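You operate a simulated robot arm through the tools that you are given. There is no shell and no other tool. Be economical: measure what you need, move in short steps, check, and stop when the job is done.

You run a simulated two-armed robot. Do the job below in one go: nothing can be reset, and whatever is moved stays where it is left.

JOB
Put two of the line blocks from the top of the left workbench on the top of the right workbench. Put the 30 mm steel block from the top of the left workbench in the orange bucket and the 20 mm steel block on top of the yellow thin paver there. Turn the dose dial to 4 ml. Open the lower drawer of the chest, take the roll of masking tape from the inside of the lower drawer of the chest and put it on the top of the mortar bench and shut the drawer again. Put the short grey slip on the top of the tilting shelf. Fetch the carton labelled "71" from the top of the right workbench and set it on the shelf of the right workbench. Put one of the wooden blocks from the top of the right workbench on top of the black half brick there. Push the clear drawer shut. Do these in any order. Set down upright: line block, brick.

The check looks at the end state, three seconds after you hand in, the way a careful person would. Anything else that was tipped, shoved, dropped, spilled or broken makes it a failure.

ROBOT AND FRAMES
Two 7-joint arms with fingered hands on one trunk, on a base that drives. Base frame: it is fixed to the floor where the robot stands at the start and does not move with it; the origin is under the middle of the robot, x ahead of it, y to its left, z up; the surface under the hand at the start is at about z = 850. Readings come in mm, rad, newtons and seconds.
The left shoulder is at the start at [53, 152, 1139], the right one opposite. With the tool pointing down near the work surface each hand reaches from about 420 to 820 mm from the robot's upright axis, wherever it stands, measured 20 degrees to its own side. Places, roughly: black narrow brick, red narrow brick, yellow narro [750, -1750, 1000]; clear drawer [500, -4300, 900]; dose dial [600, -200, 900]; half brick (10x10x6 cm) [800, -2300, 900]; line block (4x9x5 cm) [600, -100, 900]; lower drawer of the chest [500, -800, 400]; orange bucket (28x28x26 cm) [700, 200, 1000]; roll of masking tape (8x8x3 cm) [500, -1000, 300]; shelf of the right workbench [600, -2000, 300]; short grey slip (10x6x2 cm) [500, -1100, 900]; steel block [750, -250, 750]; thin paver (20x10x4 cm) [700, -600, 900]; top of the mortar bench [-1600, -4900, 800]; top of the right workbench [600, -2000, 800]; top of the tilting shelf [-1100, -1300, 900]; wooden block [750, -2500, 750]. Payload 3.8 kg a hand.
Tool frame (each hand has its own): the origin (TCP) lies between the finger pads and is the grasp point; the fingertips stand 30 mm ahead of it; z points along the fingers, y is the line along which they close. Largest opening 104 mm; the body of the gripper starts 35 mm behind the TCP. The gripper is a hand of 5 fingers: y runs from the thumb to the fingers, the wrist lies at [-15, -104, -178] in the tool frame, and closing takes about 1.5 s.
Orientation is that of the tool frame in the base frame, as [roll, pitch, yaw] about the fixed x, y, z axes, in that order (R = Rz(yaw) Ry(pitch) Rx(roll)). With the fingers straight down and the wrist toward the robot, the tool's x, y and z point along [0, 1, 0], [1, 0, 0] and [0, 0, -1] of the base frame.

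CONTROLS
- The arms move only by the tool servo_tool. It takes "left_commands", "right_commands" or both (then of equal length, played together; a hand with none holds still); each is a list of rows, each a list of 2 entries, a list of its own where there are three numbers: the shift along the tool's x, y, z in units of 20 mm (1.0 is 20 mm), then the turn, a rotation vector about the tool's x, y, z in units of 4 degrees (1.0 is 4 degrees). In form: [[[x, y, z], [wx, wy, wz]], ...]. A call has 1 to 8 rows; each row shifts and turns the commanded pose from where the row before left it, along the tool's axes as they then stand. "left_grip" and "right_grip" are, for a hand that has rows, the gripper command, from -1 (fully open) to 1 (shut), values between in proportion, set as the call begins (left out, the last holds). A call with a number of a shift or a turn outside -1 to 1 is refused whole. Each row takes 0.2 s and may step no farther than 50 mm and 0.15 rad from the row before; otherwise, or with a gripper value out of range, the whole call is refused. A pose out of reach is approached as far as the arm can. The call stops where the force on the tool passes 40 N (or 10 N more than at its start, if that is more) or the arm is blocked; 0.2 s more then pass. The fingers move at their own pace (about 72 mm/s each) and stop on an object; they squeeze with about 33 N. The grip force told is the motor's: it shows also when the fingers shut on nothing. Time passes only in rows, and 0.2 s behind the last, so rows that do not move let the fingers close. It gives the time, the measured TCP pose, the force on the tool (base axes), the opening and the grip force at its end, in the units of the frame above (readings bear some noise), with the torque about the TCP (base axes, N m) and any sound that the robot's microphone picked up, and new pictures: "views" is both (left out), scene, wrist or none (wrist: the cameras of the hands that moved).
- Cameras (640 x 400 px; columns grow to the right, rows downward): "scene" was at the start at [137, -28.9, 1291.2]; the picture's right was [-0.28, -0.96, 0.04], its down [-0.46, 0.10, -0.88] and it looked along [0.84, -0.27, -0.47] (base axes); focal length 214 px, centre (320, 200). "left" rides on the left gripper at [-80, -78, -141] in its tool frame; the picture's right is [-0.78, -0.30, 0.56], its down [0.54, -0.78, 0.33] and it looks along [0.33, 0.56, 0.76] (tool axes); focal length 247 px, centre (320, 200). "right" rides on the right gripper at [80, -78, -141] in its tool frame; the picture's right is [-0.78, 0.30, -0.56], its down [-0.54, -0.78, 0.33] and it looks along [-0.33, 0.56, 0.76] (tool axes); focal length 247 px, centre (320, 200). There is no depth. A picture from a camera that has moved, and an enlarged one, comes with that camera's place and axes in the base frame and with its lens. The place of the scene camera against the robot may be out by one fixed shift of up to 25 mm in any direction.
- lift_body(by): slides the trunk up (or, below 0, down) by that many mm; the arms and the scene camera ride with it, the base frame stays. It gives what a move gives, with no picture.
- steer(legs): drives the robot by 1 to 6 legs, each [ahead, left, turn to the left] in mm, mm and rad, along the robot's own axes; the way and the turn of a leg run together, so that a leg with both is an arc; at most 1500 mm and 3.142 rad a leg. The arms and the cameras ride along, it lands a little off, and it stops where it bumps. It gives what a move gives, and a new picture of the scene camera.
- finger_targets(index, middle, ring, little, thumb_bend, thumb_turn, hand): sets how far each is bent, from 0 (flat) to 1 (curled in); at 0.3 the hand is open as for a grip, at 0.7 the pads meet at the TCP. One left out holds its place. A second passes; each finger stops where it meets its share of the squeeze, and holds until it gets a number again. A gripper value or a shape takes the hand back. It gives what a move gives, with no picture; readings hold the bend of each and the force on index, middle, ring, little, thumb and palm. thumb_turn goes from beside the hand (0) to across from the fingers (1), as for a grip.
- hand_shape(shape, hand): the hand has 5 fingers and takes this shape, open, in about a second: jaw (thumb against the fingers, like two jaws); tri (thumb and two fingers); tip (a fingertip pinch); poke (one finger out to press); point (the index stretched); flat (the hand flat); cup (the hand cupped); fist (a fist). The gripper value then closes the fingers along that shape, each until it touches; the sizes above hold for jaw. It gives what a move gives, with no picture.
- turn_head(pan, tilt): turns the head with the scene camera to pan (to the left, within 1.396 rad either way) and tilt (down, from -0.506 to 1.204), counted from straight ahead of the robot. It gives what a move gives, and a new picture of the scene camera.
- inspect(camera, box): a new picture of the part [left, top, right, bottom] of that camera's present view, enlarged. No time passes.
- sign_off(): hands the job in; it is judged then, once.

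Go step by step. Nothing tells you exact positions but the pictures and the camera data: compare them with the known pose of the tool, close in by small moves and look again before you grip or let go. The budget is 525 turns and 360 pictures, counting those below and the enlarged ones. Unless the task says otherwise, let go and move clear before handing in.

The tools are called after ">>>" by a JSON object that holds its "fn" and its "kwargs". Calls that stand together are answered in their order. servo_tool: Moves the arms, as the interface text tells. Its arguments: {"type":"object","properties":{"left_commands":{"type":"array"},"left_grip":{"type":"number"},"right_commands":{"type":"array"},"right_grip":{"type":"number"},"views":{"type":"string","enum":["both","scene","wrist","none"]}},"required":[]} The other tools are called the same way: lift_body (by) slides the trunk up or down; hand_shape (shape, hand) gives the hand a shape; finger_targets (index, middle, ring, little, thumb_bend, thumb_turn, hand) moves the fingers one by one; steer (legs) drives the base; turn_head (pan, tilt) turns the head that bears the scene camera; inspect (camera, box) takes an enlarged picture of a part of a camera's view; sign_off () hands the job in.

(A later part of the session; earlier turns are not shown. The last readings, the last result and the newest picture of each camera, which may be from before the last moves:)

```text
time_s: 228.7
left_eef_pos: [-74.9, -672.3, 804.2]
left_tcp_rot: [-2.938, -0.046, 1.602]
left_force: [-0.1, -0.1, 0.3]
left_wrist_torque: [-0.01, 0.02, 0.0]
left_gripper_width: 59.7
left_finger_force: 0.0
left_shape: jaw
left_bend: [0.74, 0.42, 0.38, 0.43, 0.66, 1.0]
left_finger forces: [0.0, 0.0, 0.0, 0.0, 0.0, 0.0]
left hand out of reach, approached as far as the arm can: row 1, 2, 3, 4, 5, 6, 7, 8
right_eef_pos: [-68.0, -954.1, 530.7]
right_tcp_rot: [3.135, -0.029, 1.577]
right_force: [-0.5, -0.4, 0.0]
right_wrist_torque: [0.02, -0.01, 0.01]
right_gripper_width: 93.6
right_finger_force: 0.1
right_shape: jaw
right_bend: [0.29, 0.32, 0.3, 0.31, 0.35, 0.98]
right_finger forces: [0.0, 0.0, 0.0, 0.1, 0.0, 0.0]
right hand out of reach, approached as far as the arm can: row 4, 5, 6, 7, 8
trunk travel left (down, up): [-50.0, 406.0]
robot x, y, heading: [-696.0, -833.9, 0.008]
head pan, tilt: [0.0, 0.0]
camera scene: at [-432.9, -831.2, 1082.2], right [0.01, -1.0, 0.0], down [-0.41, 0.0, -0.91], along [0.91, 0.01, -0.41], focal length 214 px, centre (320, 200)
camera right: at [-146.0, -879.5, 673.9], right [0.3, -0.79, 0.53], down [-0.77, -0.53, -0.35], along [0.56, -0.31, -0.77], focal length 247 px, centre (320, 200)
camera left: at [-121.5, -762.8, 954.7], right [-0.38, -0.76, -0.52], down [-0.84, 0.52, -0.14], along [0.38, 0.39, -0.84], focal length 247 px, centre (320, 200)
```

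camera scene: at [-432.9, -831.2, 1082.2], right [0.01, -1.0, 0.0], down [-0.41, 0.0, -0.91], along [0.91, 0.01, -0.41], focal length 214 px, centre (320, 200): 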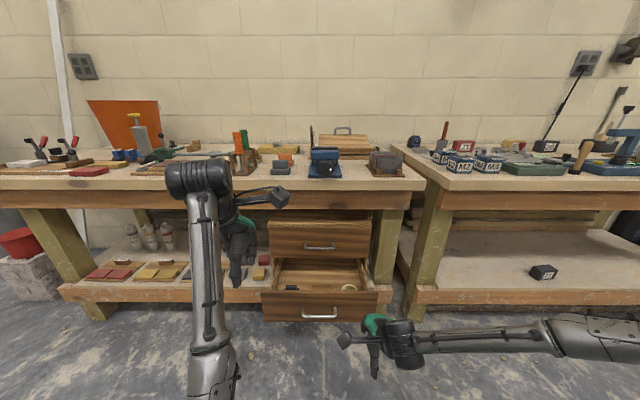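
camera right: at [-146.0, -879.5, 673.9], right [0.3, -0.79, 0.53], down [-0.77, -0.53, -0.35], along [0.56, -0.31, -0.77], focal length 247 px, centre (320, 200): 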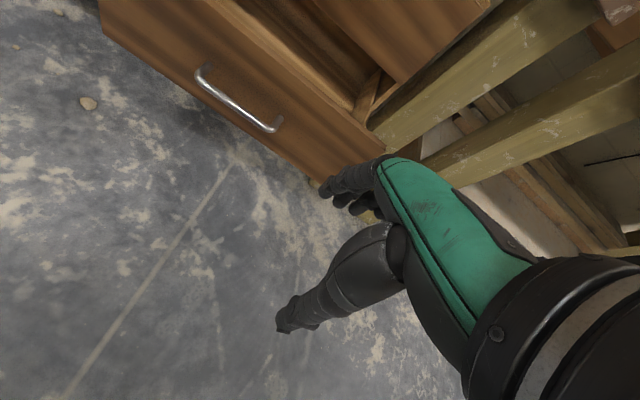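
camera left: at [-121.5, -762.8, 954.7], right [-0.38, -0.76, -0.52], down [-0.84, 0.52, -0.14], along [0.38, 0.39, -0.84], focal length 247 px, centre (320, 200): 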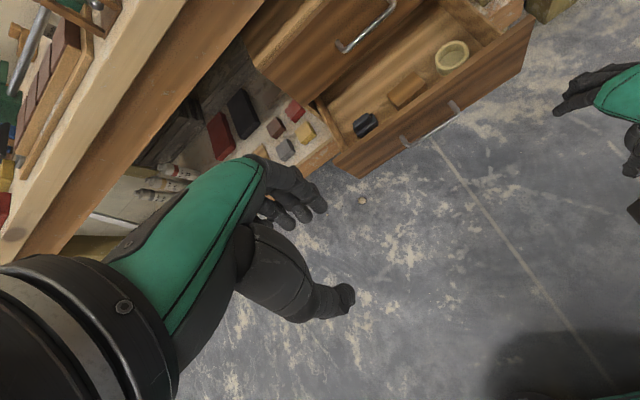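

>>> {"fn": "lift_body", "kwargs": {"by": -50}}

>>> {"fn": "servo_tool", "kwargs": {"left_commands": [[[0, -1, 0], [0, 0, 0]], [[0, -1, 0], [0, 0, 0]], [[0, -1, 0], [0, 0, 0]], [[0, -1, 0], [0, 0, 0]], [[0, -1, 0], [0, 0, 0]], [[0, -1, 0], [0, 0, 0]], [[0, -1, 0], [0, 0, 0]], [[0, -1, 0], [0, 0, 0]]], "right_commands": [[[0, 0, 0.5], [0, 0, 0]], [[0, 0, 0.5], [0, 0, 0]], [[0, 0, 0], [0, 0, 0]], [[0, 0, 0], [0, 0, 0]], [[0, 0, 0], [0, 0, 0]], [[0, 0, 0], [0, 0, 0]], [[0, 0, 0], [0, 0, 0]], [[0, 0, 0], [0, 0, 0]]], "views": "scene"}}

```text
time_s: 229.6
left_eef_pos: [-67.2, -672.6, 684.6]
left_tcp_rot: [-2.835, -0.047, 1.597]
left_force: [-0.6, 0.1, 0.0]
left_wrist_torque: [-0.03, 0.0, -0.02]
left_gripper_width: 60.1
left_finger_force: 0.0
left_shape: jaw
left_bend: [0.74, 0.42, 0.38, 0.43, 0.66, 1.0]
left_finger forces: [0.1, 0.1, 0.1, 0.1, 0.1, 0.0]
right_eef_pos: [-67.4, -955.4, 480.9]
right_tcp_rot: [3.133, -0.028, 1.576]
right_force: [-0.4, -0.1, 0.2]
right_wrist_torque: [0.02, 0.02, 0.0]
right_gripper_width: 93.5
right_finger_force: 0.1
right_shape: jaw
right_bend: [0.29, 0.32, 0.3, 0.31, 0.35, 0.98]
right_finger forces: [0.0, 0.0, 0.0, 0.1, 0.0, 0.0]
trunk travel left (down, up): [0.0, 456.0]
robot x, y, heading: [-696.7, -831.8, 0.004]
head pan, tilt: [0.0, 0.0]
```

```text
time_s: 231.4
left_eef_pos: [-157.2, -670.8, 630.6]
left_tcp_rot: [-2.836, -0.051, 1.598]
left_force: [0.1, -0.2, -0.4]
left_wrist_torque: [0.02, 0.02, 0.01]
left_gripper_width: 60.2
left_finger_force: 0.1
left_shape: jaw
left_bend: [0.74, 0.42, 0.38, 0.43, 0.66, 1.0]
left_finger forces: [0.1, 0.0, 0.0, 0.0, 0.1, 0.1]
left hand out of reach, approached as far as the arm can: row 1, 2, 3, 4, 5, 6, 7, 8
right_eef_pos: [-66.3, -953.3, 459.9]
right_tcp_rot: [3.137, -0.03, 1.579]
right_force: [0.2, 0.0, -0.1]
right_wrist_torque: [0.0, 0.02, 0.0]
right_gripper_width: 93.3
right_finger_force: 0.0
right_shape: jaw
right_bend: [0.29, 0.32, 0.3, 0.31, 0.35, 0.98]
right_finger forces: [0.0, 0.0, 0.0, 0.0, 0.0, 0.0]
trunk travel left (down, up): [0.0, 456.0]
robot x, y, heading: [-699.7, -831.8, 0.009]
head pan, tilt: [0.0, 0.0]
camera scene: at [-390.6, -830.9, 996.8], right [0.01, -1.0, 0.0], down [-0.51, 0.0, -0.86], along [0.86, 0.01, -0.51], focal length 214 px, centre (320, 200)
```

scene: 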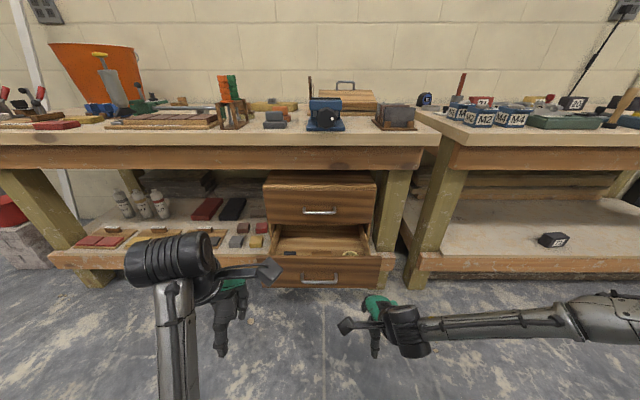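

>>> {"fn": "servo_tool", "kwargs": {"right_commands": [[[0, 0, -1], [0, 0, 0]], [[0, 0, -1], [0, 0, 0]], [[0, 0, -0.5], [0, 0, 0]]], "views": "none"}}

>>> {"fn": "steer", "kwargs": {"legs": [[215, 0, 0]]}}

>>> {"fn": "servo_tool", "kwargs": {"right_commands": [[[0, 0.5, 0], [0, 0, 0]], [[0, 0.5, 0], [0, 0, 0]]], "views": "wrist"}}

```text
time_s: 232.2
left_eef_pos: [-155.3, -672.0, 629.9]
left_tcp_rot: [-2.834, -0.05, 1.595]
left_force: [0.2, -0.5, 0.6]
left_wrist_torque: [0.0, 0.01, 0.01]
left_gripper_width: 59.9
left_finger_force: 0.0
left_shape: jaw
left_bend: [0.74, 0.42, 0.38, 0.43, 0.66, 1.0]
left_finger forces: [0.0, 0.0, 0.0, 0.0, 0.1, 0.0]
right_eef_pos: [-65.8, -955.1, 510.9]
right_tcp_rot: [3.137, -0.03, 1.579]
right_force: [0.0, 0.2, -0.1]
right_wrist_torque: [-0.01, -0.03, -0.03]
right_gripper_width: 93.3
right_finger_force: 0.0
right_shape: jaw
right_bend: [0.29, 0.32, 0.3, 0.31, 0.35, 0.98]
right_finger forces: [0.0, 0.0, 0.1, 0.0, 0.0, 0.0]
trunk travel left (down, up): [0.0, 456.0]
robot x, y, heading: [-697.8, -830.8, 0.01]
head pan, tilt: [0.0, 0.0]
```

```text
time_s: 233.9
left_eef_pos: [57.6, -669.5, 629.3]
left_tcp_rot: [-2.831, -0.05, 1.597]
left_force: [-0.5, -0.2, -0.2]
left_wrist_torque: [-0.01, -0.01, 0.02]
left_gripper_width: 59.8
left_finger_force: 0.1
left_shape: jaw
left_bend: [0.74, 0.42, 0.38, 0.43, 0.66, 1.0]
left_finger forces: [0.1, 0.0, 0.0, 0.0, 0.0, 0.0]
right_eef_pos: [146.4, -955.6, 509.3]
right_tcp_rot: [3.136, -0.03, 1.576]
right_force: [0.3, 0.2, -0.9]
right_wrist_torque: [-0.01, 0.02, -0.01]
right_gripper_width: 93.6
right_finger_force: 0.0
right_shape: jaw
right_bend: [0.29, 0.32, 0.3, 0.31, 0.35, 0.98]
right_finger forces: [0.0, 0.0, 0.0, 0.1, 0.0, 0.0]
trunk travel left (down, up): [0.0, 456.0]
robot x, y, heading: [-484.6, -829.2, 0.01]
head pan, tilt: [0.0, 0.0]
camera scene: at [-176.5, -829.4, 996.3], right [0.01, -1.0, 0.0], down [-0.51, 0.0, -0.86], along [0.86, 0.01, -0.51], focal length 214 px, centre (320, 200)
```

scene: 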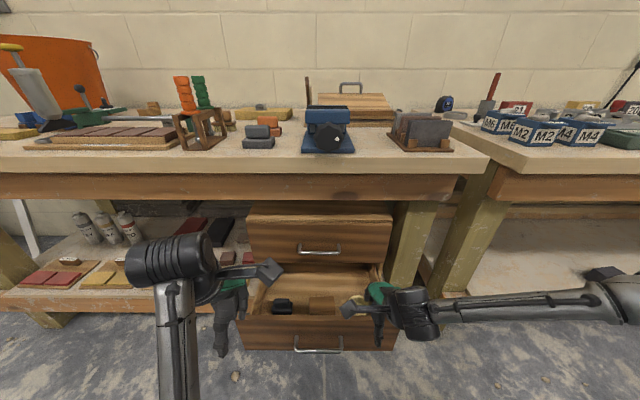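

```text
time_s: 234.5
left_eef_pos: [57.2, -668.4, 630.6]
left_tcp_rot: [-2.834, -0.052, 1.597]
left_force: [0.7, -0.7, 0.0]
left_wrist_torque: [-0.01, 0.0, -0.04]
left_gripper_width: 60.0
left_finger_force: 0.1
left_shape: jaw
left_bend: [0.74, 0.42, 0.38, 0.43, 0.66, 1.0]
left_finger forces: [0.0, 0.0, 0.0, 0.0, 0.0, 0.0]
right_eef_pos: [166.6, -954.1, 509.8]
right_tcp_rot: [3.137, -0.029, 1.577]
right_force: [0.8, -0.3, -0.1]
right_wrist_torque: [0.01, 0.02, -0.02]
right_gripper_width: 93.5
right_finger_force: 0.1
right_shape: jaw
right_bend: [0.29, 0.32, 0.3, 0.31, 0.35, 0.98]
right_finger forces: [0.1, 0.0, 0.0, 0.0, 0.1, 0.1]
trunk travel left (down, up): [0.0, 456.0]
robot x, y, heading: [-485.4, -827.6, 0.01]
head pan, tilt: [0.0, 0.0]
camera right: at [86.3, -879.2, 653.8], right [0.3, -0.79, 0.54], down [-0.77, -0.53, -0.35], along [0.56, -0.31, -0.77], focal length 247 px, centre (320, 200)
```

right: 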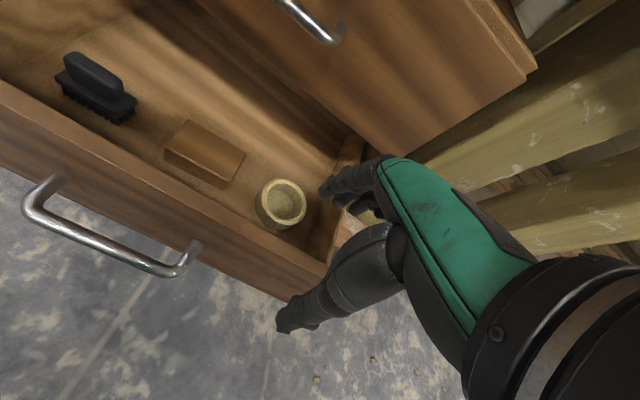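

>>> {"fn": "inspect", "kwargs": {"camera": "right", "box": [220, 140, 360, 260]}}

```text
3.33 times, centred on (290, 200) of right
camera zoom: at [86.3, -879.2, 653.8], right [0.3, -0.79, 0.54], down [-0.77, -0.53, -0.35], along [0.56, -0.31, -0.77], focal length 823 px, centre (420, 200)
```

zoom: 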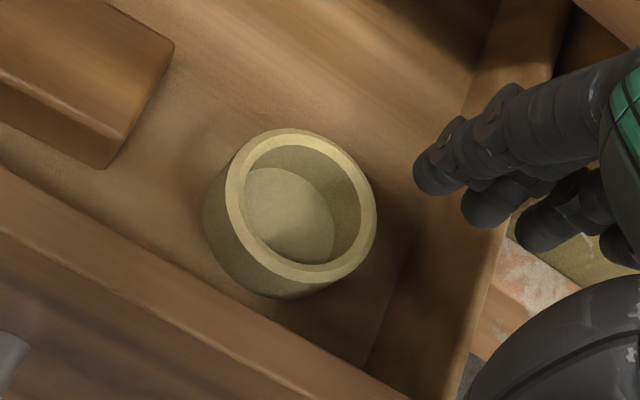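

>>> {"fn": "steer", "kwargs": {"legs": [[40, 0, 0]]}}

>>> {"fn": "servo_tool", "kwargs": {"right_commands": [[[0, 0.85, 0.5], [0, 0, 0]], [[0, 0.85, 0.5], [0, 0, 0]], [[0, 0.85, 0.8], [0, 0, 0]], [[0, 0.85, 1], [0, 0, 0]]], "right_grip": -1, "views": "both"}}

```text
time_s: 235.4
left_eef_pos: [97.6, -667.9, 628.8]
left_tcp_rot: [-2.832, -0.051, 1.597]
left_force: [0.1, -0.2, -1.1]
left_wrist_torque: [0.02, 0.02, -0.02]
left_gripper_width: 59.8
left_finger_force: 0.1
left_shape: jaw
left_bend: [0.74, 0.42, 0.38, 0.43, 0.66, 1.0]
left_finger forces: [0.0, 0.1, 0.0, 0.1, 0.0, 0.1]
right_eef_pos: [205.9, -953.9, 508.7]
right_tcp_rot: [3.139, -0.03, 1.575]
right_force: [0.3, -0.3, -0.1]
right_wrist_torque: [0.02, 0.04, 0.02]
right_gripper_width: 93.5
right_finger_force: 0.1
right_shape: jaw
right_bend: [0.29, 0.32, 0.3, 0.31, 0.35, 0.98]
right_finger forces: [0.0, 0.1, 0.0, 0.1, 0.0, 0.0]
trunk travel left (down, up): [0.0, 456.0]
robot x, y, heading: [-447.8, -830.7, 0.013]
head pan, tilt: [0.0, 0.0]
camera scene: at [-136.2, -829.2, 996.1], right [0.01, -1.0, 0.0], down [-0.51, 0.0, -0.86], along [0.86, 0.01, -0.51], focal length 214 px, centre (320, 200)
```

scene: 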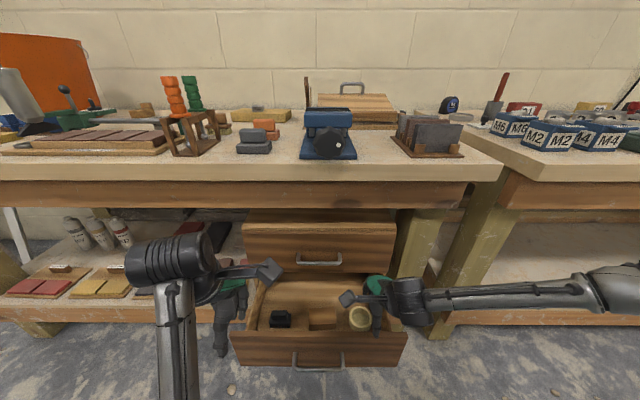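

```text
time_s: 236.4
left_eef_pos: [96.1, -668.6, 630.4]
left_tcp_rot: [-2.834, -0.051, 1.597]
left_force: [-0.4, -0.5, -0.7]
left_wrist_torque: [0.0, 0.01, -0.05]
left_gripper_width: 59.7
left_finger_force: 0.0
left_shape: jaw
left_bend: [0.74, 0.42, 0.38, 0.43, 0.66, 1.0]
left_finger forces: [0.0, 0.0, 0.0, 0.1, 0.0, 0.1]
right_eef_pos: [260.8, -965.4, 465.4]
right_tcp_rot: [3.136, -0.028, 1.577]
right_force: [-0.4, 1.3, -0.1]
right_wrist_torque: [-0.04, 0.0, 0.03]
right_gripper_width: 103.7
right_finger_force: 0.1
right_shape: jaw
right_bend: [0.3, 0.3, 0.3, 0.3, 0.3, 0.98]
right_finger forces: [0.0, 0.0, 0.0, 0.0, 0.0, 0.0]
right hand out of reach, approached as far as the arm can: row 4
trunk travel left (down, up): [0.0, 456.0]
robot x, y, heading: [-443.5, -826.7, 0.011]
head pan, tilt: [0.0, 0.0]
camera scene: at [-137.7, -829.2, 996.8], right [0.01, -1.0, 0.0], down [-0.51, 0.0, -0.86], along [0.86, 0.01, -0.51], focal length 214 px, centre (320, 200)
camera right: at [181.3, -890.8, 609.4], right [0.3, -0.79, 0.54], down [-0.77, -0.53, -0.35], along [0.56, -0.31, -0.77], focal length 247 px, centre (320, 200)
```

scene: 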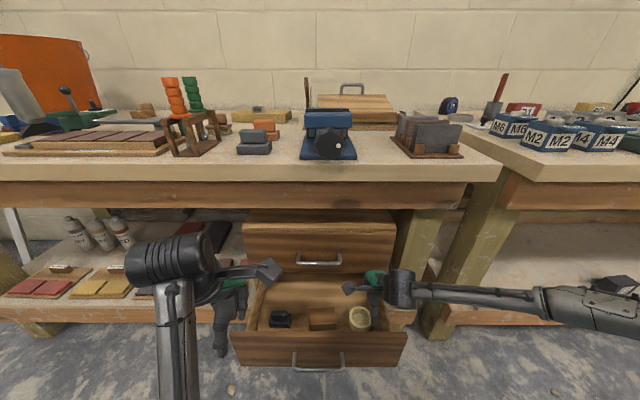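
right: 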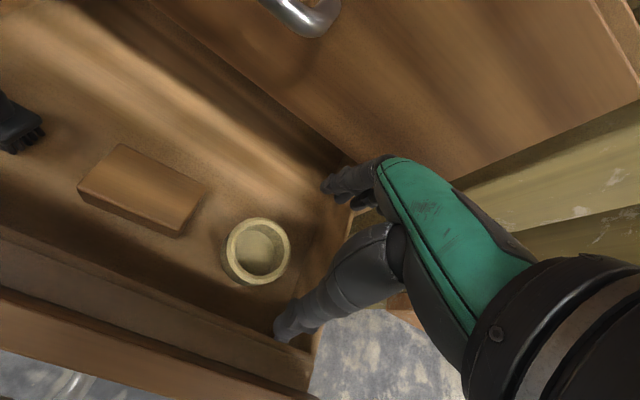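

>>> {"fn": "steer", "kwargs": {"legs": [[65, 0, 0]]}}

>>> {"fn": "servo_tool", "kwargs": {"right_commands": [[[0.3, -0.9, 0], [0, 0, 0]], [[0.3, -0.9, 0.2], [0, 0, 0]], [[0, -0.6, 0.5], [0, 0, 0]], [[0, 0, 0.8], [0, 0, 0]]], "views": "wrist"}}

```text
time_s: 237.2
left_eef_pos: [124.8, -669.7, 631.5]
left_tcp_rot: [-2.835, -0.052, 1.595]
left_force: [-0.1, 0.3, 0.2]
left_wrist_torque: [-0.03, 0.0, 0.0]
left_gripper_width: 59.8
left_finger_force: 0.0
left_shape: jaw
left_bend: [0.74, 0.42, 0.38, 0.43, 0.66, 1.0]
left_finger forces: [0.1, 0.0, 0.0, 0.0, 0.1, 0.0]
right_eef_pos: [278.8, -963.2, 460.4]
right_tcp_rot: [-3.126, -0.032, 1.58]
right_force: [-16.9, 0.5, 2.0]
right_wrist_torque: [-0.02, -0.45, -0.2]
right_gripper_width: 102.8
right_finger_force: 0.0
right_shape: jaw
right_bend: [0.3, 0.37, 0.3, 0.3, 0.3, 0.98]
right_finger forces: [0.0, 16.6, 0.0, 0.1, 0.0, 0.0]
trunk travel left (down, up): [0.0, 456.0]
robot x, y, heading: [-415.7, -829.5, 0.005]
head pan, tilt: [0.0, 0.0]
stopped in leg 1: the force on the tool passed its limit at 60 N (the readings are from after the stop); the commanded pose is now the measured one
camera scene: at [-110.8, -829.7, 997.4], right [0.01, -1.0, 0.0], down [-0.51, 0.0, -0.86], along [0.86, 0.0, -0.51], focal length 214 px, centre (320, 200)
```

scene: 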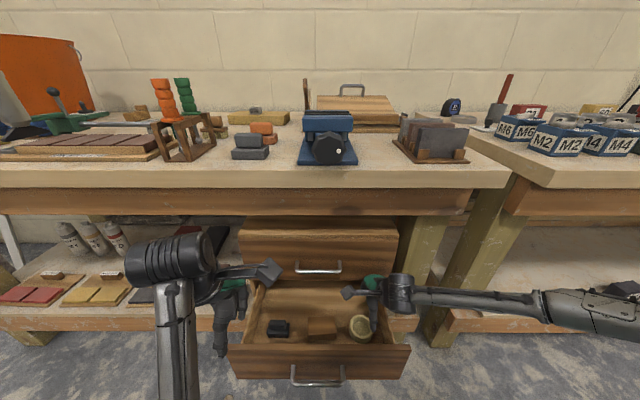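

```text
time_s: 238.2
left_eef_pos: [125.7, -668.4, 629.8]
left_tcp_rot: [-2.833, -0.053, 1.595]
left_force: [-0.1, -1.2, -0.4]
left_wrist_torque: [-0.01, 0.03, -0.02]
left_gripper_width: 59.8
left_finger_force: 0.1
left_shape: jaw
left_bend: [0.74, 0.42, 0.38, 0.43, 0.66, 1.0]
left_finger forces: [0.0, 0.0, 0.0, 0.0, 0.1, 0.1]
right_eef_pos: [232.5, -953.1, 432.3]
right_tcp_rot: [-3.128, -0.032, 1.58]
right_force: [0.8, 0.7, -0.2]
right_wrist_torque: [0.04, 0.0, -0.03]
right_gripper_width: 99.6
right_finger_force: 0.0
right_shape: jaw
right_bend: [0.3, 0.3, 0.3, 0.3, 0.32, 0.98]
right_finger forces: [0.1, 0.2, 0.0, 0.1, 1.3, 0.0]
trunk travel left (down, up): [0.0, 456.0]
robot x, y, heading: [-417.2, -829.5, 0.007]
head pan, tilt: [0.0, 0.0]
camera right: at [155.4, -878.2, 577.8], right [0.31, -0.79, 0.53], down [-0.78, -0.53, -0.34], along [0.55, -0.3, -0.78], focal length 247 px, centre (320, 200)
```

right: 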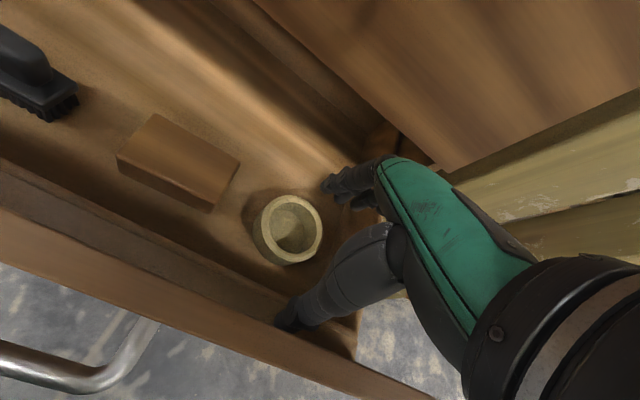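

The upper drawer face limits the fingers at about x=350, so I'll use a slightly narrower opening and centre on the tape at (270,-944).

>>> {"fn": "servo_tool", "kwargs": {"right_commands": [[[0.2, 0.95, -0.2], [0, 0, 0]], [[0.3, 0.95, 0.2], [0, 0, 0]], [[0, 0, 0.7], [0, 0, 0]], [[0, 0, 0.7], [0, 0, 0]]], "right_grip": -0.75, "views": "wrist"}}

```text
time_s: 239.2
left_eef_pos: [126.4, -669.4, 629.1]
left_tcp_rot: [-2.834, -0.053, 1.594]
left_force: [-0.1, -0.6, 0.2]
left_wrist_torque: [0.02, 0.04, 0.02]
left_gripper_width: 60.2
left_finger_force: 0.1
left_shape: jaw
left_bend: [0.74, 0.42, 0.38, 0.43, 0.66, 1.0]
left_finger forces: [0.1, 0.0, 0.1, 0.0, 0.0, 0.0]
right_eef_pos: [249.4, -966.1, 430.1]
right_tcp_rot: [-3.13, -0.032, 1.581]
right_force: [0.1, 0.1, 0.8]
right_wrist_torque: [0.03, -0.01, 0.02]
right_gripper_width: 91.0
right_finger_force: 0.0
right_shape: jaw
right_bend: [0.28, 0.32, 0.3, 0.31, 0.4, 0.98]
right_finger forces: [0.1, 0.0, 0.0, 0.1, 0.0, 0.0]
right hand out of reach, approached as far as the arm can: row 1, 2, 3, 4
trunk travel left (down, up): [0.0, 456.0]
robot x, y, heading: [-416.7, -831.5, 0.006]
head pan, tilt: [0.0, 0.0]
camera right: at [172.0, -892.5, 575.4], right [0.31, -0.79, 0.53], down [-0.78, -0.53, -0.34], along [0.55, -0.3, -0.78], focal length 247 px, centre (320, 200)
```

right: 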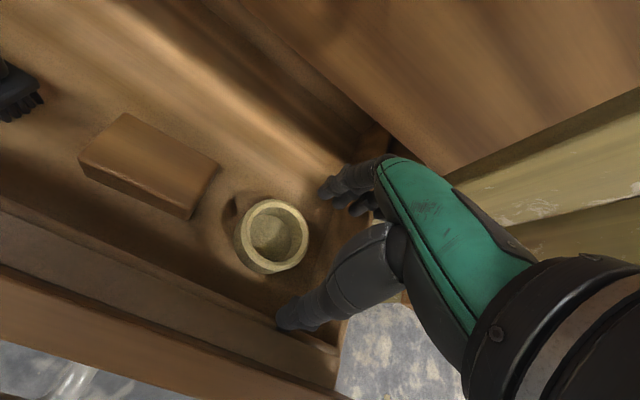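

>>> {"fn": "servo_tool", "kwargs": {"right_commands": [[[0, 0, -1], [0, 0, 0]], [[0, 0, -1], [0, 0, 0]], [[0, 0, -1], [0, 0, 0]], [[0, -1, -0.3], [0, 0, 0]], [[0, -1, 0], [0, 0, 0]], [[0, -1, 0], [0, 0, 0]], [[0, -1, 0], [0, 0, 0]]], "views": "none"}}

```text
time_s: 240.8
left_eef_pos: [126.7, -668.4, 630.3]
left_tcp_rot: [-2.834, -0.054, 1.594]
left_force: [-0.2, -1.1, 0.5]
left_wrist_torque: [-0.01, 0.0, 0.03]
left_gripper_width: 60.0
left_finger_force: 0.1
left_shape: jaw
left_bend: [0.74, 0.42, 0.38, 0.43, 0.66, 1.0]
left_finger forces: [0.0, 0.0, 0.1, 0.0, 0.1, 0.1]
right_eef_pos: [169.9, -969.8, 498.0]
right_tcp_rot: [-3.129, -0.034, 1.579]
right_force: [-0.4, 0.2, 0.3]
right_wrist_torque: [-0.02, -0.01, 0.0]
right_gripper_width: 91.4
right_finger_force: 0.1
right_shape: jaw
right_bend: [0.28, 0.32, 0.3, 0.31, 0.4, 0.98]
right_finger forces: [0.0, 0.0, 0.0, 0.0, 0.1, 0.0]
trunk travel left (down, up): [0.0, 456.0]
robot x, y, heading: [-417.2, -830.2, 0.01]
head pan, tilt: [0.0, 0.0]
```

>>> {"fn": "steer", "kwargs": {"legs": [[75, 35, 0]]}}

>>> {"fn": "servo_tool", "kwargs": {"right_commands": [[[-0.3, 0.6, 0.6], [0, 0, 0]], [[-0.3, 0.6, 0.8], [0, 0, 0]], [[0, 0, 1], [0, 0, 0]]], "views": "wrist"}}

```text
time_s: 241.9
left_eef_pos: [202.6, -632.8, 629.6]
left_tcp_rot: [-2.833, -0.051, 1.595]
left_force: [0.3, 0.6, -0.9]
left_wrist_torque: [-0.03, 0.03, 0.0]
left_gripper_width: 60.2
left_finger_force: 0.1
left_shape: jaw
left_bend: [0.74, 0.42, 0.38, 0.43, 0.66, 1.0]
left_finger forces: [0.0, 0.0, 0.0, 0.0, 0.0, 0.1]
right_eef_pos: [246.1, -933.5, 497.2]
right_tcp_rot: [-3.127, -0.033, 1.582]
right_force: [0.1, -0.8, -0.2]
right_wrist_torque: [0.02, 0.0, 0.03]
right_gripper_width: 91.1
right_finger_force: 0.0
right_shape: jaw
right_bend: [0.28, 0.32, 0.3, 0.31, 0.4, 0.98]
right_finger forces: [0.1, 0.0, 0.0, 0.0, 0.0, 0.0]
trunk travel left (down, up): [0.0, 456.0]
robot x, y, heading: [-341.7, -792.7, 0.003]
head pan, tilt: [0.0, 0.0]
camera scene: at [-32.6, -793.4, 996.2], right [0.01, -1.0, 0.0], down [-0.51, 0.0, -0.86], along [0.86, 0.01, -0.51], focal length 214 px, centre (320, 200)
```

scene: 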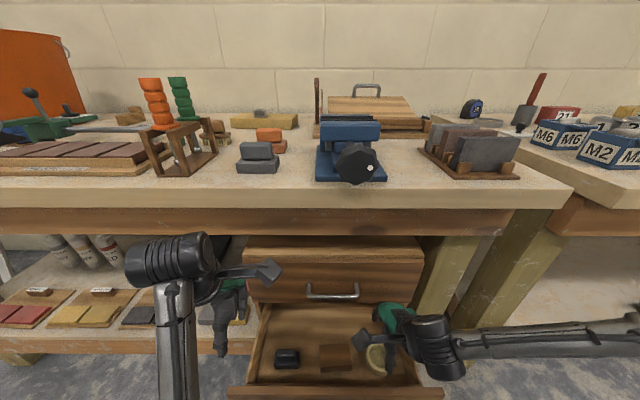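

```text
time_s: 242.7
left_eef_pos: [201.2, -634.1, 629.9]
left_tcp_rot: [-2.834, -0.053, 1.594]
left_force: [-0.5, -0.2, 0.3]
left_wrist_torque: [0.0, -0.03, 0.04]
left_gripper_width: 60.2
left_finger_force: 0.1
left_shape: jaw
left_bend: [0.74, 0.42, 0.38, 0.43, 0.66, 1.0]
left_finger forces: [0.0, 0.1, 0.0, 0.0, 0.0, 0.0]
right_eef_pos: [269.2, -943.6, 448.6]
right_tcp_rot: [-3.13, -0.032, 1.581]
right_force: [0.4, 0.0, 0.0]
right_wrist_torque: [-0.02, -0.01, -0.06]
right_gripper_width: 91.1
right_finger_force: 0.1
right_shape: jaw
right_bend: [0.28, 0.32, 0.3, 0.31, 0.4, 0.98]
right_finger forces: [0.0, 0.0, 0.0, 0.0, 0.0, 0.1]
trunk travel left (down, up): [0.0, 456.0]
robot x, y, heading: [-342.2, -796.2, 0.007]
head pan, tilt: [0.0, 0.0]
camera right: at [191.4, -869.4, 593.8], right [0.31, -0.79, 0.53], down [-0.78, -0.53, -0.34], along [0.55, -0.3, -0.78], focal length 247 px, centre (320, 200)
```

right: 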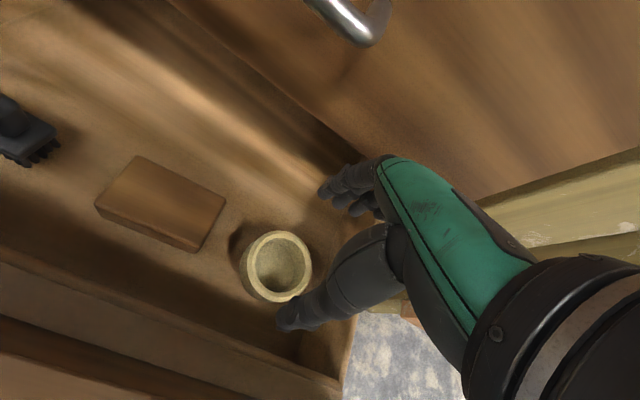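

>>> {"fn": "servo_tool", "kwargs": {"right_commands": [[[0, 0.15, 1], [0, 0, 0]], [[0, 0, 1], [0, 0, 0]], [[0, 0, 1], [0, 0, 0]]], "views": "wrist"}}

```text
time_s: 243.5
left_eef_pos: [200.3, -635.0, 629.5]
left_tcp_rot: [-2.835, -0.054, 1.593]
left_force: [0.5, 0.0, -0.3]
left_wrist_torque: [-0.03, -0.01, 0.03]
left_gripper_width: 59.8
left_finger_force: 0.1
left_shape: jaw
left_bend: [0.74, 0.42, 0.38, 0.43, 0.66, 1.0]
left_finger forces: [0.0, 0.0, 0.0, 0.1, 0.0, 0.1]
right_eef_pos: [271.7, -941.3, 389.7]
right_tcp_rot: [-3.129, -0.034, 1.579]
right_force: [0.5, -0.4, -0.3]
right_wrist_torque: [0.0, 0.0, 0.02]
right_gripper_width: 91.1
right_finger_force: 0.0
right_shape: jaw
right_bend: [0.28, 0.32, 0.3, 0.31, 0.4, 0.98]
right_finger forces: [0.1, 0.1, 0.1, 0.0, 0.0, 0.0]
trunk travel left (down, up): [0.0, 456.0]
robot x, y, heading: [-343.9, -795.0, 0.01]
head pan, tilt: [0.0, 0.0]
camera right: at [193.6, -868.2, 534.9], right [0.31, -0.79, 0.53], down [-0.78, -0.53, -0.34], along [0.55, -0.3, -0.78], focal length 247 px, centre (320, 200)
```

right: 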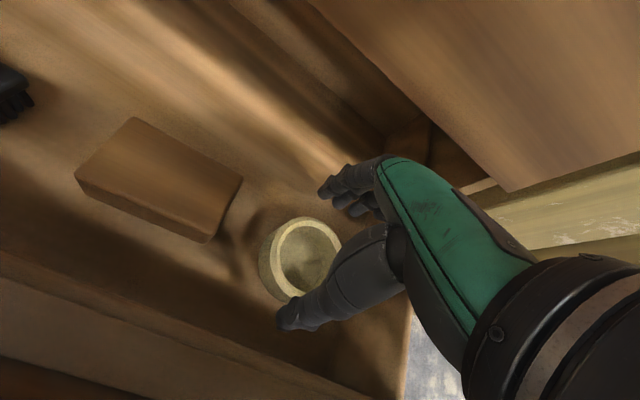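

>>> {"fn": "servo_tool", "kwargs": {"right_commands": [[[0, -0.12, 0.8], [0, 0, 0]], [[0, 0, 0.7], [0, 0, 0]], [[0, 0, 0.6], [0, 0, 0]]], "views": "wrist"}}

```text
time_s: 244.3
left_eef_pos: [200.6, -633.0, 629.8]
left_tcp_rot: [-2.833, -0.054, 1.592]
left_force: [0.5, -0.6, -0.9]
left_wrist_torque: [0.0, 0.0, 0.02]
left_gripper_width: 60.0
left_finger_force: 0.0
left_shape: jaw
left_bend: [0.74, 0.42, 0.38, 0.43, 0.66, 1.0]
left_finger forces: [0.0, 0.0, 0.0, 0.1, 0.0, 0.1]
right_eef_pos: [257.6, -958.2, 373.1]
right_tcp_rot: [-3.129, -0.035, 1.581]
right_force: [-0.4, 0.6, 0.1]
right_wrist_torque: [0.01, 0.02, 0.0]
right_gripper_width: 91.4
right_finger_force: 0.1
right_shape: jaw
right_bend: [0.28, 0.32, 0.3, 0.31, 0.4, 0.98]
right_finger forces: [0.0, 0.0, 0.0, 0.0, 0.1, 0.0]
right hand out of reach, approached as far as the arm can: row 1, 2, 3
trunk travel left (down, up): [0.0, 456.0]
robot x, y, heading: [-341.7, -794.4, 0.008]
head pan, tilt: [0.0, 0.0]
camera right: at [181.0, -884.4, 518.8], right [0.31, -0.79, 0.53], down [-0.78, -0.53, -0.34], along [0.55, -0.3, -0.78], focal length 247 px, centre (320, 200)
```

right: 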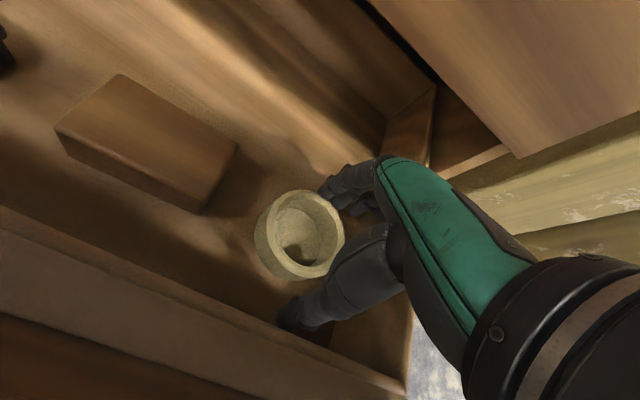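

>>> {"fn": "servo_tool", "kwargs": {"right_commands": [[[0.3, 0, -1], [0, 0, 0]], [[0.3, 0, -1], [0, 0, 0]], [[0, 0, -1], [0, 0, 0]], [[0, 0, -1], [0, 0, 0]], [[0, 0, -1], [0, 0, 0]], [[0, -1, -0.3], [0, 0, 0]], [[0, -1, 0], [0, 0, 0]], [[0, -1, 0], [0, 0, 0]]], "views": "none"}}

```text
time_s: 246.1
left_eef_pos: [200.1, -633.5, 629.8]
left_tcp_rot: [-2.834, -0.053, 1.594]
left_force: [0.0, 0.0, 0.1]
left_wrist_torque: [-0.01, -0.04, 0.01]
left_gripper_width: 60.1
left_finger_force: 0.0
left_shape: jaw
left_bend: [0.74, 0.42, 0.38, 0.43, 0.66, 1.0]
left_finger forces: [0.0, 0.1, 0.0, 0.1, 0.1, 0.1]
right_eef_pos: [197.9, -949.8, 479.5]
right_tcp_rot: [-3.128, -0.033, 1.58]
right_force: [0.3, 0.0, 0.5]
right_wrist_torque: [-0.01, -0.01, -0.01]
right_gripper_width: 90.9
right_finger_force: 0.0
right_shape: jaw
right_bend: [0.28, 0.32, 0.3, 0.31, 0.4, 0.98]
right_finger forces: [0.0, 0.0, 0.0, 0.0, 0.1, 0.0]
trunk travel left (down, up): [0.0, 456.0]
robot x, y, heading: [-340.1, -794.8, 0.006]
head pan, tilt: [0.0, 0.0]
```

>>> {"fn": "steer", "kwargs": {"legs": [[48, 12, 0]]}}

>>> {"fn": "servo_tool", "kwargs": {"right_commands": [[[-0.3, 0.6, 0.8], [0, 0, 0]], [[0, 0.6, 1], [0, 0, 0]], [[0, 0.1, 1], [0, 0, 0]], [[0, 0, 1], [0, 0, 0]]], "views": "wrist"}}

```text
time_s: 247.0
left_eef_pos: [249.5, -620.9, 627.7]
left_tcp_rot: [-2.834, -0.053, 1.594]
left_force: [-0.6, -0.1, -0.3]
left_wrist_torque: [-0.02, 0.04, 0.03]
left_gripper_width: 59.7
left_finger_force: 0.0
left_shape: jaw
left_bend: [0.74, 0.42, 0.38, 0.43, 0.66, 1.0]
left_finger forces: [0.1, 0.1, 0.1, 0.1, 0.1, 0.1]
right_eef_pos: [249.0, -936.8, 480.3]
right_tcp_rot: [-3.128, -0.033, 1.581]
right_force: [0.2, -0.4, -1.5]
right_wrist_torque: [-0.02, 0.02, -0.07]
right_gripper_width: 91.1
right_finger_force: 0.1
right_shape: jaw
right_bend: [0.28, 0.32, 0.3, 0.31, 0.4, 0.98]
right_finger forces: [0.0, 0.0, 0.1, 0.0, 0.1, 0.0]
trunk travel left (down, up): [0.0, 456.0]
robot x, y, heading: [-293.4, -781.7, 0.007]
head pan, tilt: [0.0, 0.0]
camera scene: at [16.0, -781.1, 996.0], right [0.01, -1.0, 0.0], down [-0.51, 0.0, -0.86], along [0.86, 0.01, -0.51], focal length 214 px, centre (320, 200)
```

scene: 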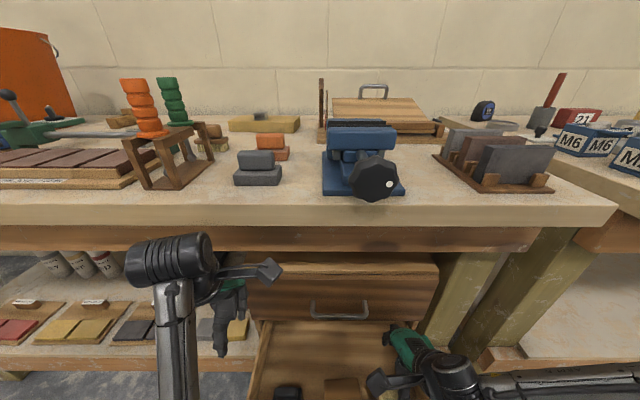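

```text
time_s: 248.0
left_eef_pos: [249.1, -621.6, 630.0]
left_tcp_rot: [-2.834, -0.053, 1.596]
left_force: [0.7, -0.4, -0.1]
left_wrist_torque: [0.01, 0.01, 0.02]
left_gripper_width: 60.0
left_finger_force: 0.1
left_shape: jaw
left_bend: [0.74, 0.42, 0.38, 0.43, 0.66, 1.0]
left_finger forces: [0.0, 0.0, 0.1, 0.0, 0.0, 0.1]
right_eef_pos: [271.9, -939.8, 402.3]
right_tcp_rot: [-3.13, -0.032, 1.581]
right_force: [0.3, -0.5, 1.1]
right_wrist_torque: [0.0, 0.0, -0.01]
right_gripper_width: 91.2
right_finger_force: 0.0
right_shape: jaw
right_bend: [0.28, 0.32, 0.3, 0.31, 0.4, 0.98]
right_finger forces: [0.0, 0.0, 0.0, 0.0, 0.0, 0.1]
trunk travel left (down, up): [0.0, 456.0]
robot x, y, heading: [-292.3, -781.5, 0.009]
head pan, tilt: [0.0, 0.0]
camera right: at [194.8, -866.4, 548.5], right [0.31, -0.79, 0.53], down [-0.78, -0.53, -0.34], along [0.55, -0.3, -0.78], focal length 247 px, centre (320, 200)
```

right: 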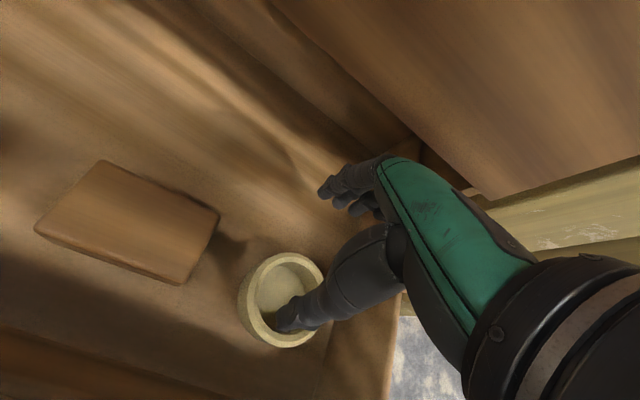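

>>> {"fn": "servo_tool", "kwargs": {"right_commands": [[[-0.1, -0.9, 0], [0, 0, 0]], [[-0.1, -0.9, 0], [0, 0, 0]], [[0, 0, 0], [0, 0, 0]]], "views": "wrist"}}

```text
time_s: 248.8
left_eef_pos: [249.1, -619.5, 629.6]
left_tcp_rot: [-2.834, -0.054, 1.596]
left_force: [-0.4, 0.0, 0.3]
left_wrist_torque: [-0.04, -0.02, -0.01]
left_gripper_width: 59.9
left_finger_force: 0.0
left_shape: jaw
left_bend: [0.74, 0.42, 0.38, 0.43, 0.66, 1.0]
left_finger forces: [0.0, 0.0, 0.0, 0.0, 0.0, 0.0]
right_eef_pos: [236.7, -945.3, 405.0]
right_tcp_rot: [-3.129, -0.034, 1.582]
right_force: [0.0, 0.6, -0.3]
right_wrist_torque: [-0.02, -0.01, 0.02]
right_gripper_width: 91.0
right_finger_force: 0.2
right_shape: jaw
right_bend: [0.28, 0.32, 0.3, 0.31, 0.4, 0.98]
right_finger forces: [0.1, 0.0, 0.1, 0.1, 0.1, 0.1]
trunk travel left (down, up): [0.0, 456.0]
robot x, y, heading: [-291.6, -781.1, 0.007]
head pan, tilt: [0.0, 0.0]
camera right: at [158.9, -871.1, 549.0], right [0.31, -0.79, 0.53], down [-0.78, -0.53, -0.34], along [0.55, -0.3, -0.78], focal length 247 px, centre (320, 200)
```

right: 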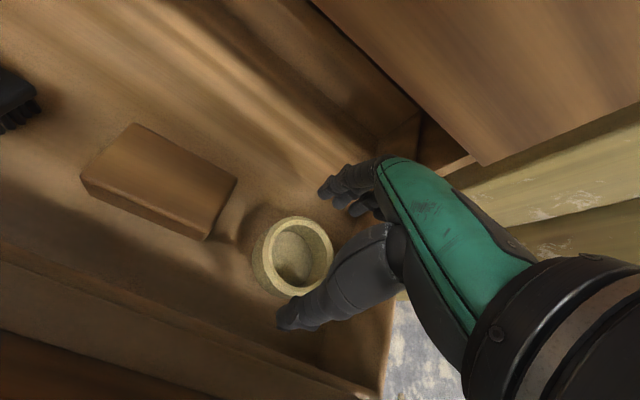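

>>> {"fn": "servo_tool", "kwargs": {"right_commands": [[[0, 0.1, 0.9], [0, 0, 0]], [[0, 0, 0.9], [0, 0, 0]], [[0, 0, 0.7], [0, 0, 0]], [[0, 0, 0.5], [0, 0, 0]], [[0, 0, 0], [0, 0, 0]]], "views": "wrist"}}

```text
time_s: 250.0
left_eef_pos: [248.5, -621.4, 629.7]
left_tcp_rot: [-2.834, -0.054, 1.594]
left_force: [-0.1, -0.6, -0.2]
left_wrist_torque: [0.01, 0.02, 0.01]
left_gripper_width: 60.0
left_finger_force: 0.2
left_shape: jaw
left_bend: [0.74, 0.42, 0.38, 0.43, 0.66, 1.0]
left_finger forces: [0.0, 0.0, 0.0, 0.0, 0.1, 0.0]
right_eef_pos: [236.9, -951.5, 354.8]
right_tcp_rot: [-3.128, -0.033, 1.58]
right_force: [0.1, -0.3, -0.2]
right_wrist_torque: [0.0, 0.0, 0.02]
right_gripper_width: 90.7
right_finger_force: 0.2
right_shape: jaw
right_bend: [0.28, 0.32, 0.3, 0.31, 0.4, 0.98]
right_finger forces: [0.1, 0.1, 0.0, 0.1, 0.0, 0.0]
right hand out of reach, approached as far as the arm can: row 3, 4
trunk travel left (down, up): [0.0, 456.0]
robot x, y, heading: [-295.8, -780.8, 0.008]
head pan, tilt: [0.0, 0.0]
camera right: at [159.5, -877.0, 500.4], right [0.31, -0.79, 0.53], down [-0.78, -0.53, -0.34], along [0.55, -0.3, -0.78], focal length 247 px, centre (320, 200)
```

right: 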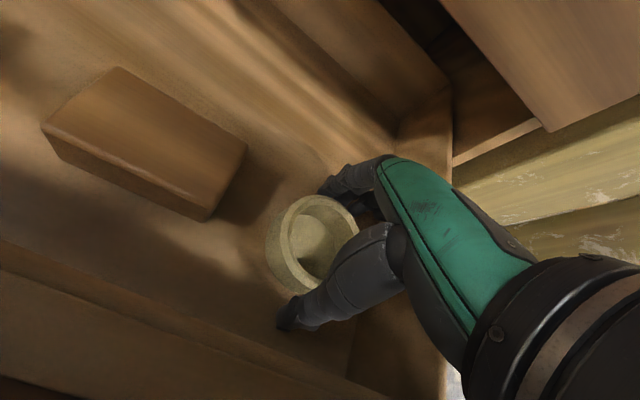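

>>> {"fn": "servo_tool", "kwargs": {"right_commands": [[[0, 0, 0.2], [0, 0, 0]], [[0, 0, 0], [0, 0, 0]], [[0, 0, 0], [0, 0, 0]], [[0, 0, 0], [0, 0, 0]], [[0, 0, 0], [0, 0, 0]]], "right_grip": 1, "views": "wrist"}}

```text
time_s: 251.2
left_eef_pos: [248.3, -620.9, 629.9]
left_tcp_rot: [-2.834, -0.052, 1.595]
left_force: [0.1, 1.0, -0.3]
left_wrist_torque: [0.0, 0.0, 0.0]
left_gripper_width: 59.8
left_finger_force: 0.0
left_shape: jaw
left_bend: [0.74, 0.42, 0.38, 0.43, 0.66, 1.0]
left_finger forces: [0.1, 0.0, 0.1, 0.0, 0.0, 0.0]
right_eef_pos: [237.6, -951.7, 355.6]
right_tcp_rot: [-3.131, -0.035, 1.581]
right_force: [1.2, 1.0, 3.0]
right_wrist_torque: [-0.01, -0.2, 0.01]
right_gripper_width: 62.4
right_finger_force: 32.8
right_shape: jaw
right_bend: [0.28, 0.37, 0.4, 0.41, 0.68, 1.0]
right_finger forces: [21.5, 10.3, 0.0, 0.1, 28.7, 0.1]
right hand out of reach, approached as far as the arm can: row 1
trunk travel left (down, up): [0.0, 456.0]
robot x, y, heading: [-294.7, -783.3, 0.009]
head pan, tilt: [0.0, 0.0]
camera right: at [159.0, -878.5, 499.7], right [0.31, -0.79, 0.53], down [-0.78, -0.53, -0.34], along [0.55, -0.3, -0.78], focal length 247 px, centre (320, 200)
```

right: 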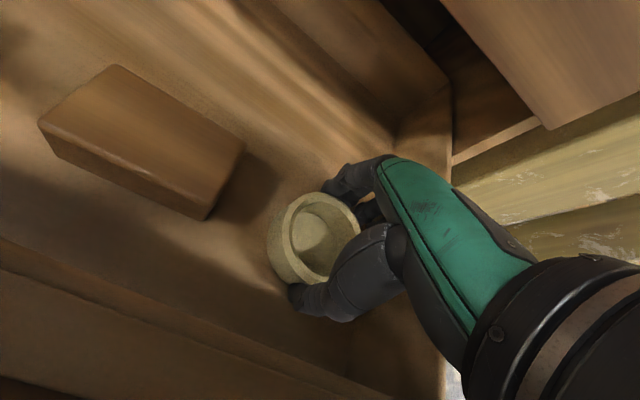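

Gripped the tape. Lifting it out of the drawer.

>>> {"fn": "servo_tool", "kwargs": {"right_commands": [[[0, 0, -1], [0, 0, 0]], [[0, 0, -1], [0, 0, 0]], [[0, 0, -1], [0, 0, 0]], [[0, 0, -1], [0, 0, 0]], [[0, 0, -1], [0, 0, 0]], [[0, 0, -1], [0, 0, 0]], [[0, 0, -1], [0, 0, 0]], [[0, 0, -1], [0, 0, 0]]], "views": "both"}}

```text
time_s: 253.0
left_eef_pos: [249.1, -620.9, 629.5]
left_tcp_rot: [-2.833, -0.053, 1.595]
left_force: [0.3, 1.0, -1.1]
left_wrist_torque: [0.0, -0.03, 0.02]
left_gripper_width: 59.6
left_finger_force: 0.1
left_shape: jaw
left_bend: [0.74, 0.42, 0.38, 0.43, 0.66, 1.0]
left_finger forces: [0.1, 0.0, 0.0, 0.0, 0.0, 0.0]
right_eef_pos: [237.8, -957.6, 515.8]
right_tcp_rot: [-3.129, -0.033, 1.58]
right_force: [-0.6, 0.1, -1.0]
right_wrist_torque: [0.0, 0.0, 0.04]
right_gripper_width: 62.1
right_finger_force: 33.6
right_shape: jaw
right_bend: [0.28, 0.37, 0.4, 0.41, 0.68, 1.0]
right_finger forces: [21.2, 7.9, 0.1, 0.0, 29.1, 0.0]
trunk travel left (down, up): [0.0, 456.0]
robot x, y, heading: [-293.8, -776.4, 0.007]
head pan, tilt: [0.0, 0.0]
camera scene: at [14.4, -781.4, 996.8], right [0.01, -1.0, 0.0], down [-0.51, 0.0, -0.86], along [0.86, 0.01, -0.51], focal length 214 px, centre (320, 200)
camera right: at [160.4, -883.2, 660.2], right [0.31, -0.79, 0.53], down [-0.78, -0.53, -0.34], along [0.55, -0.3, -0.78], focal length 247 px, centre (320, 200)
```

scene: 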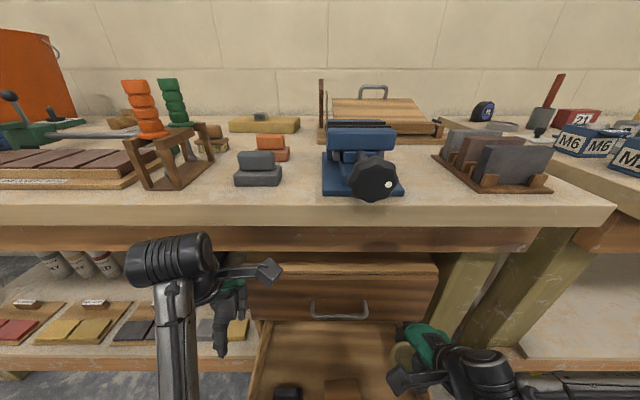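
right: 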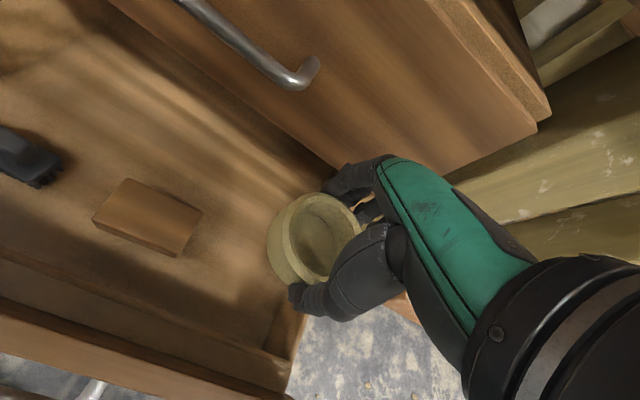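

The tape is out. Now I'll back off and shut the drawer with the left hand as a closed push, retracting the right hand with the tape first.

>>> {"fn": "steer", "kwargs": {"legs": [[-380, 0, 0]]}}

>>> {"fn": "servo_tool", "kwargs": {"left_commands": [[[0, 0, 0.5], [-1, 0, 0]], [[0, 0, 0.5], [-1, 0, 0]], [[0, 0, 0.5], [-1, 0, 0]], [[0, 0, 0.5], [-1, 0, 0]], [[0, 0, 1], [-0.4, 0, 0]], [[0, 0, 1], [0, 0, 0]], [[0, 0, 1], [0, 0, 0]], [[0, 0, 1], [0, 0, 0]]], "right_commands": [[[0, -1, -1], [0, 0, 0]], [[0, -1, -1], [0, 0, 0]], [[0, -1, -1], [0, 0, 0]], [[0, -1, -1], [0, 0, 0]], [[0, -1, -1], [0, 0, 0]], [[0, -1, -1], [0, 0, 0]], [[0, -1, 0], [0, 0, 0]], [[0, -1, 0], [0, 0, 0]]], "left_grip": 1, "views": "scene"}}

```text
time_s: 255.4
left_eef_pos: [-131.1, -622.7, 630.8]
left_tcp_rot: [-2.833, -0.051, 1.597]
left_force: [-0.6, 0.7, 0.8]
left_wrist_torque: [0.0, -0.03, -0.02]
left_gripper_width: 59.6
left_finger_force: 0.0
left_shape: jaw
left_bend: [0.74, 0.42, 0.38, 0.43, 0.66, 1.0]
left_finger forces: [0.0, 0.0, 0.0, 0.0, 0.0, 0.0]
right_eef_pos: [-141.2, -959.1, 514.0]
right_tcp_rot: [-3.131, -0.034, 1.583]
right_force: [-0.1, -0.4, -0.8]
right_wrist_torque: [0.03, 0.0, -0.05]
right_gripper_width: 62.5
right_finger_force: 33.1
right_shape: jaw
right_bend: [0.28, 0.37, 0.4, 0.41, 0.68, 1.0]
right_finger forces: [21.1, 7.9, 0.0, 0.1, 29.1, 0.0]
trunk travel left (down, up): [0.0, 456.0]
robot x, y, heading: [-670.5, -783.3, 0.009]
head pan, tilt: [0.0, 0.0]
camera scene: at [-365.1, -783.8, 996.9], right [0.01, -1.0, 0.0], down [-0.51, 0.0, -0.86], along [0.86, 0.01, -0.51], focal length 214 px, centre (320, 200)
```

scene: 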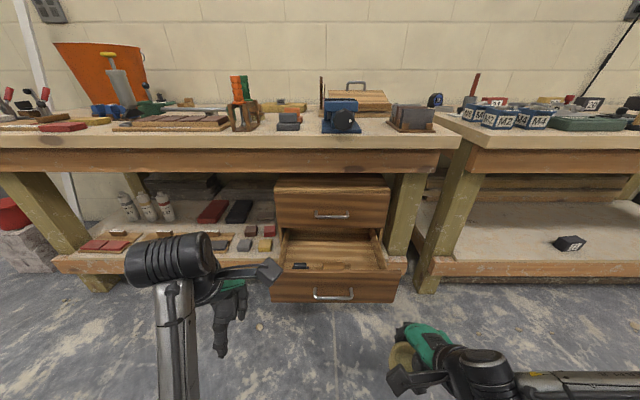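

```text
time_s: 256.4
left_eef_pos: [-90.7, -621.7, 672.8]
left_tcp_rot: [3.016, -0.046, 1.607]
left_force: [0.9, 0.1, 0.3]
left_wrist_torque: [0.01, 0.01, 0.0]
left_gripper_width: 0.0
left_finger_force: 32.9
left_shape: jaw
left_bend: [0.7, 0.7, 0.7, 0.7, 0.47, 1.0]
left_finger forces: [0.1, 0.1, 0.0, 0.0, 0.0, 0.0]
right_eef_pos: [-192.5, -961.1, 576.1]
right_tcp_rot: [-3.127, -0.034, 1.581]
right_force: [-0.6, -0.4, -0.6]
right_wrist_torque: [-0.03, 0.02, -0.01]
right_gripper_width: 62.4
right_finger_force: 32.7
right_shape: jaw
right_bend: [0.28, 0.37, 0.4, 0.41, 0.68, 1.0]
right_finger forces: [21.0, 7.8, 0.0, 0.0, 29.2, 0.0]
right hand out of reach, approached as far as the arm can: row 3, 4
trunk travel left (down, up): [0.0, 456.0]
robot x, y, heading: [-667.8, -786.2, 0.007]
head pan, tilt: [0.0, 0.0]
stopped in row 4 (left hand): the arm was blocked; the commanded pose is now the measured one
camera scene: at [-364.3, -783.8, 997.4], right [0.01, -1.0, 0.0], down [-0.51, 0.0, -0.86], along [0.86, 0.01, -0.51], focal length 214 px, centre (320, 200)
```

scene: 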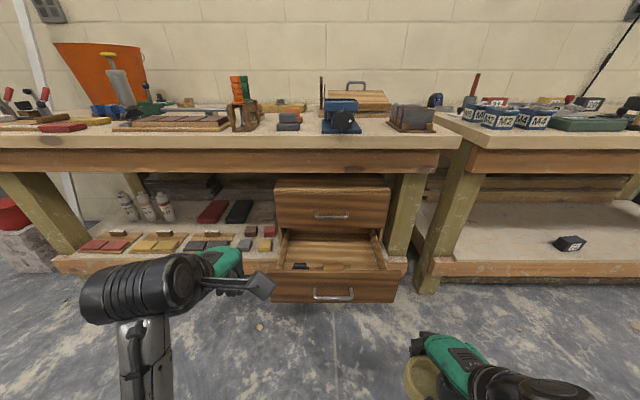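

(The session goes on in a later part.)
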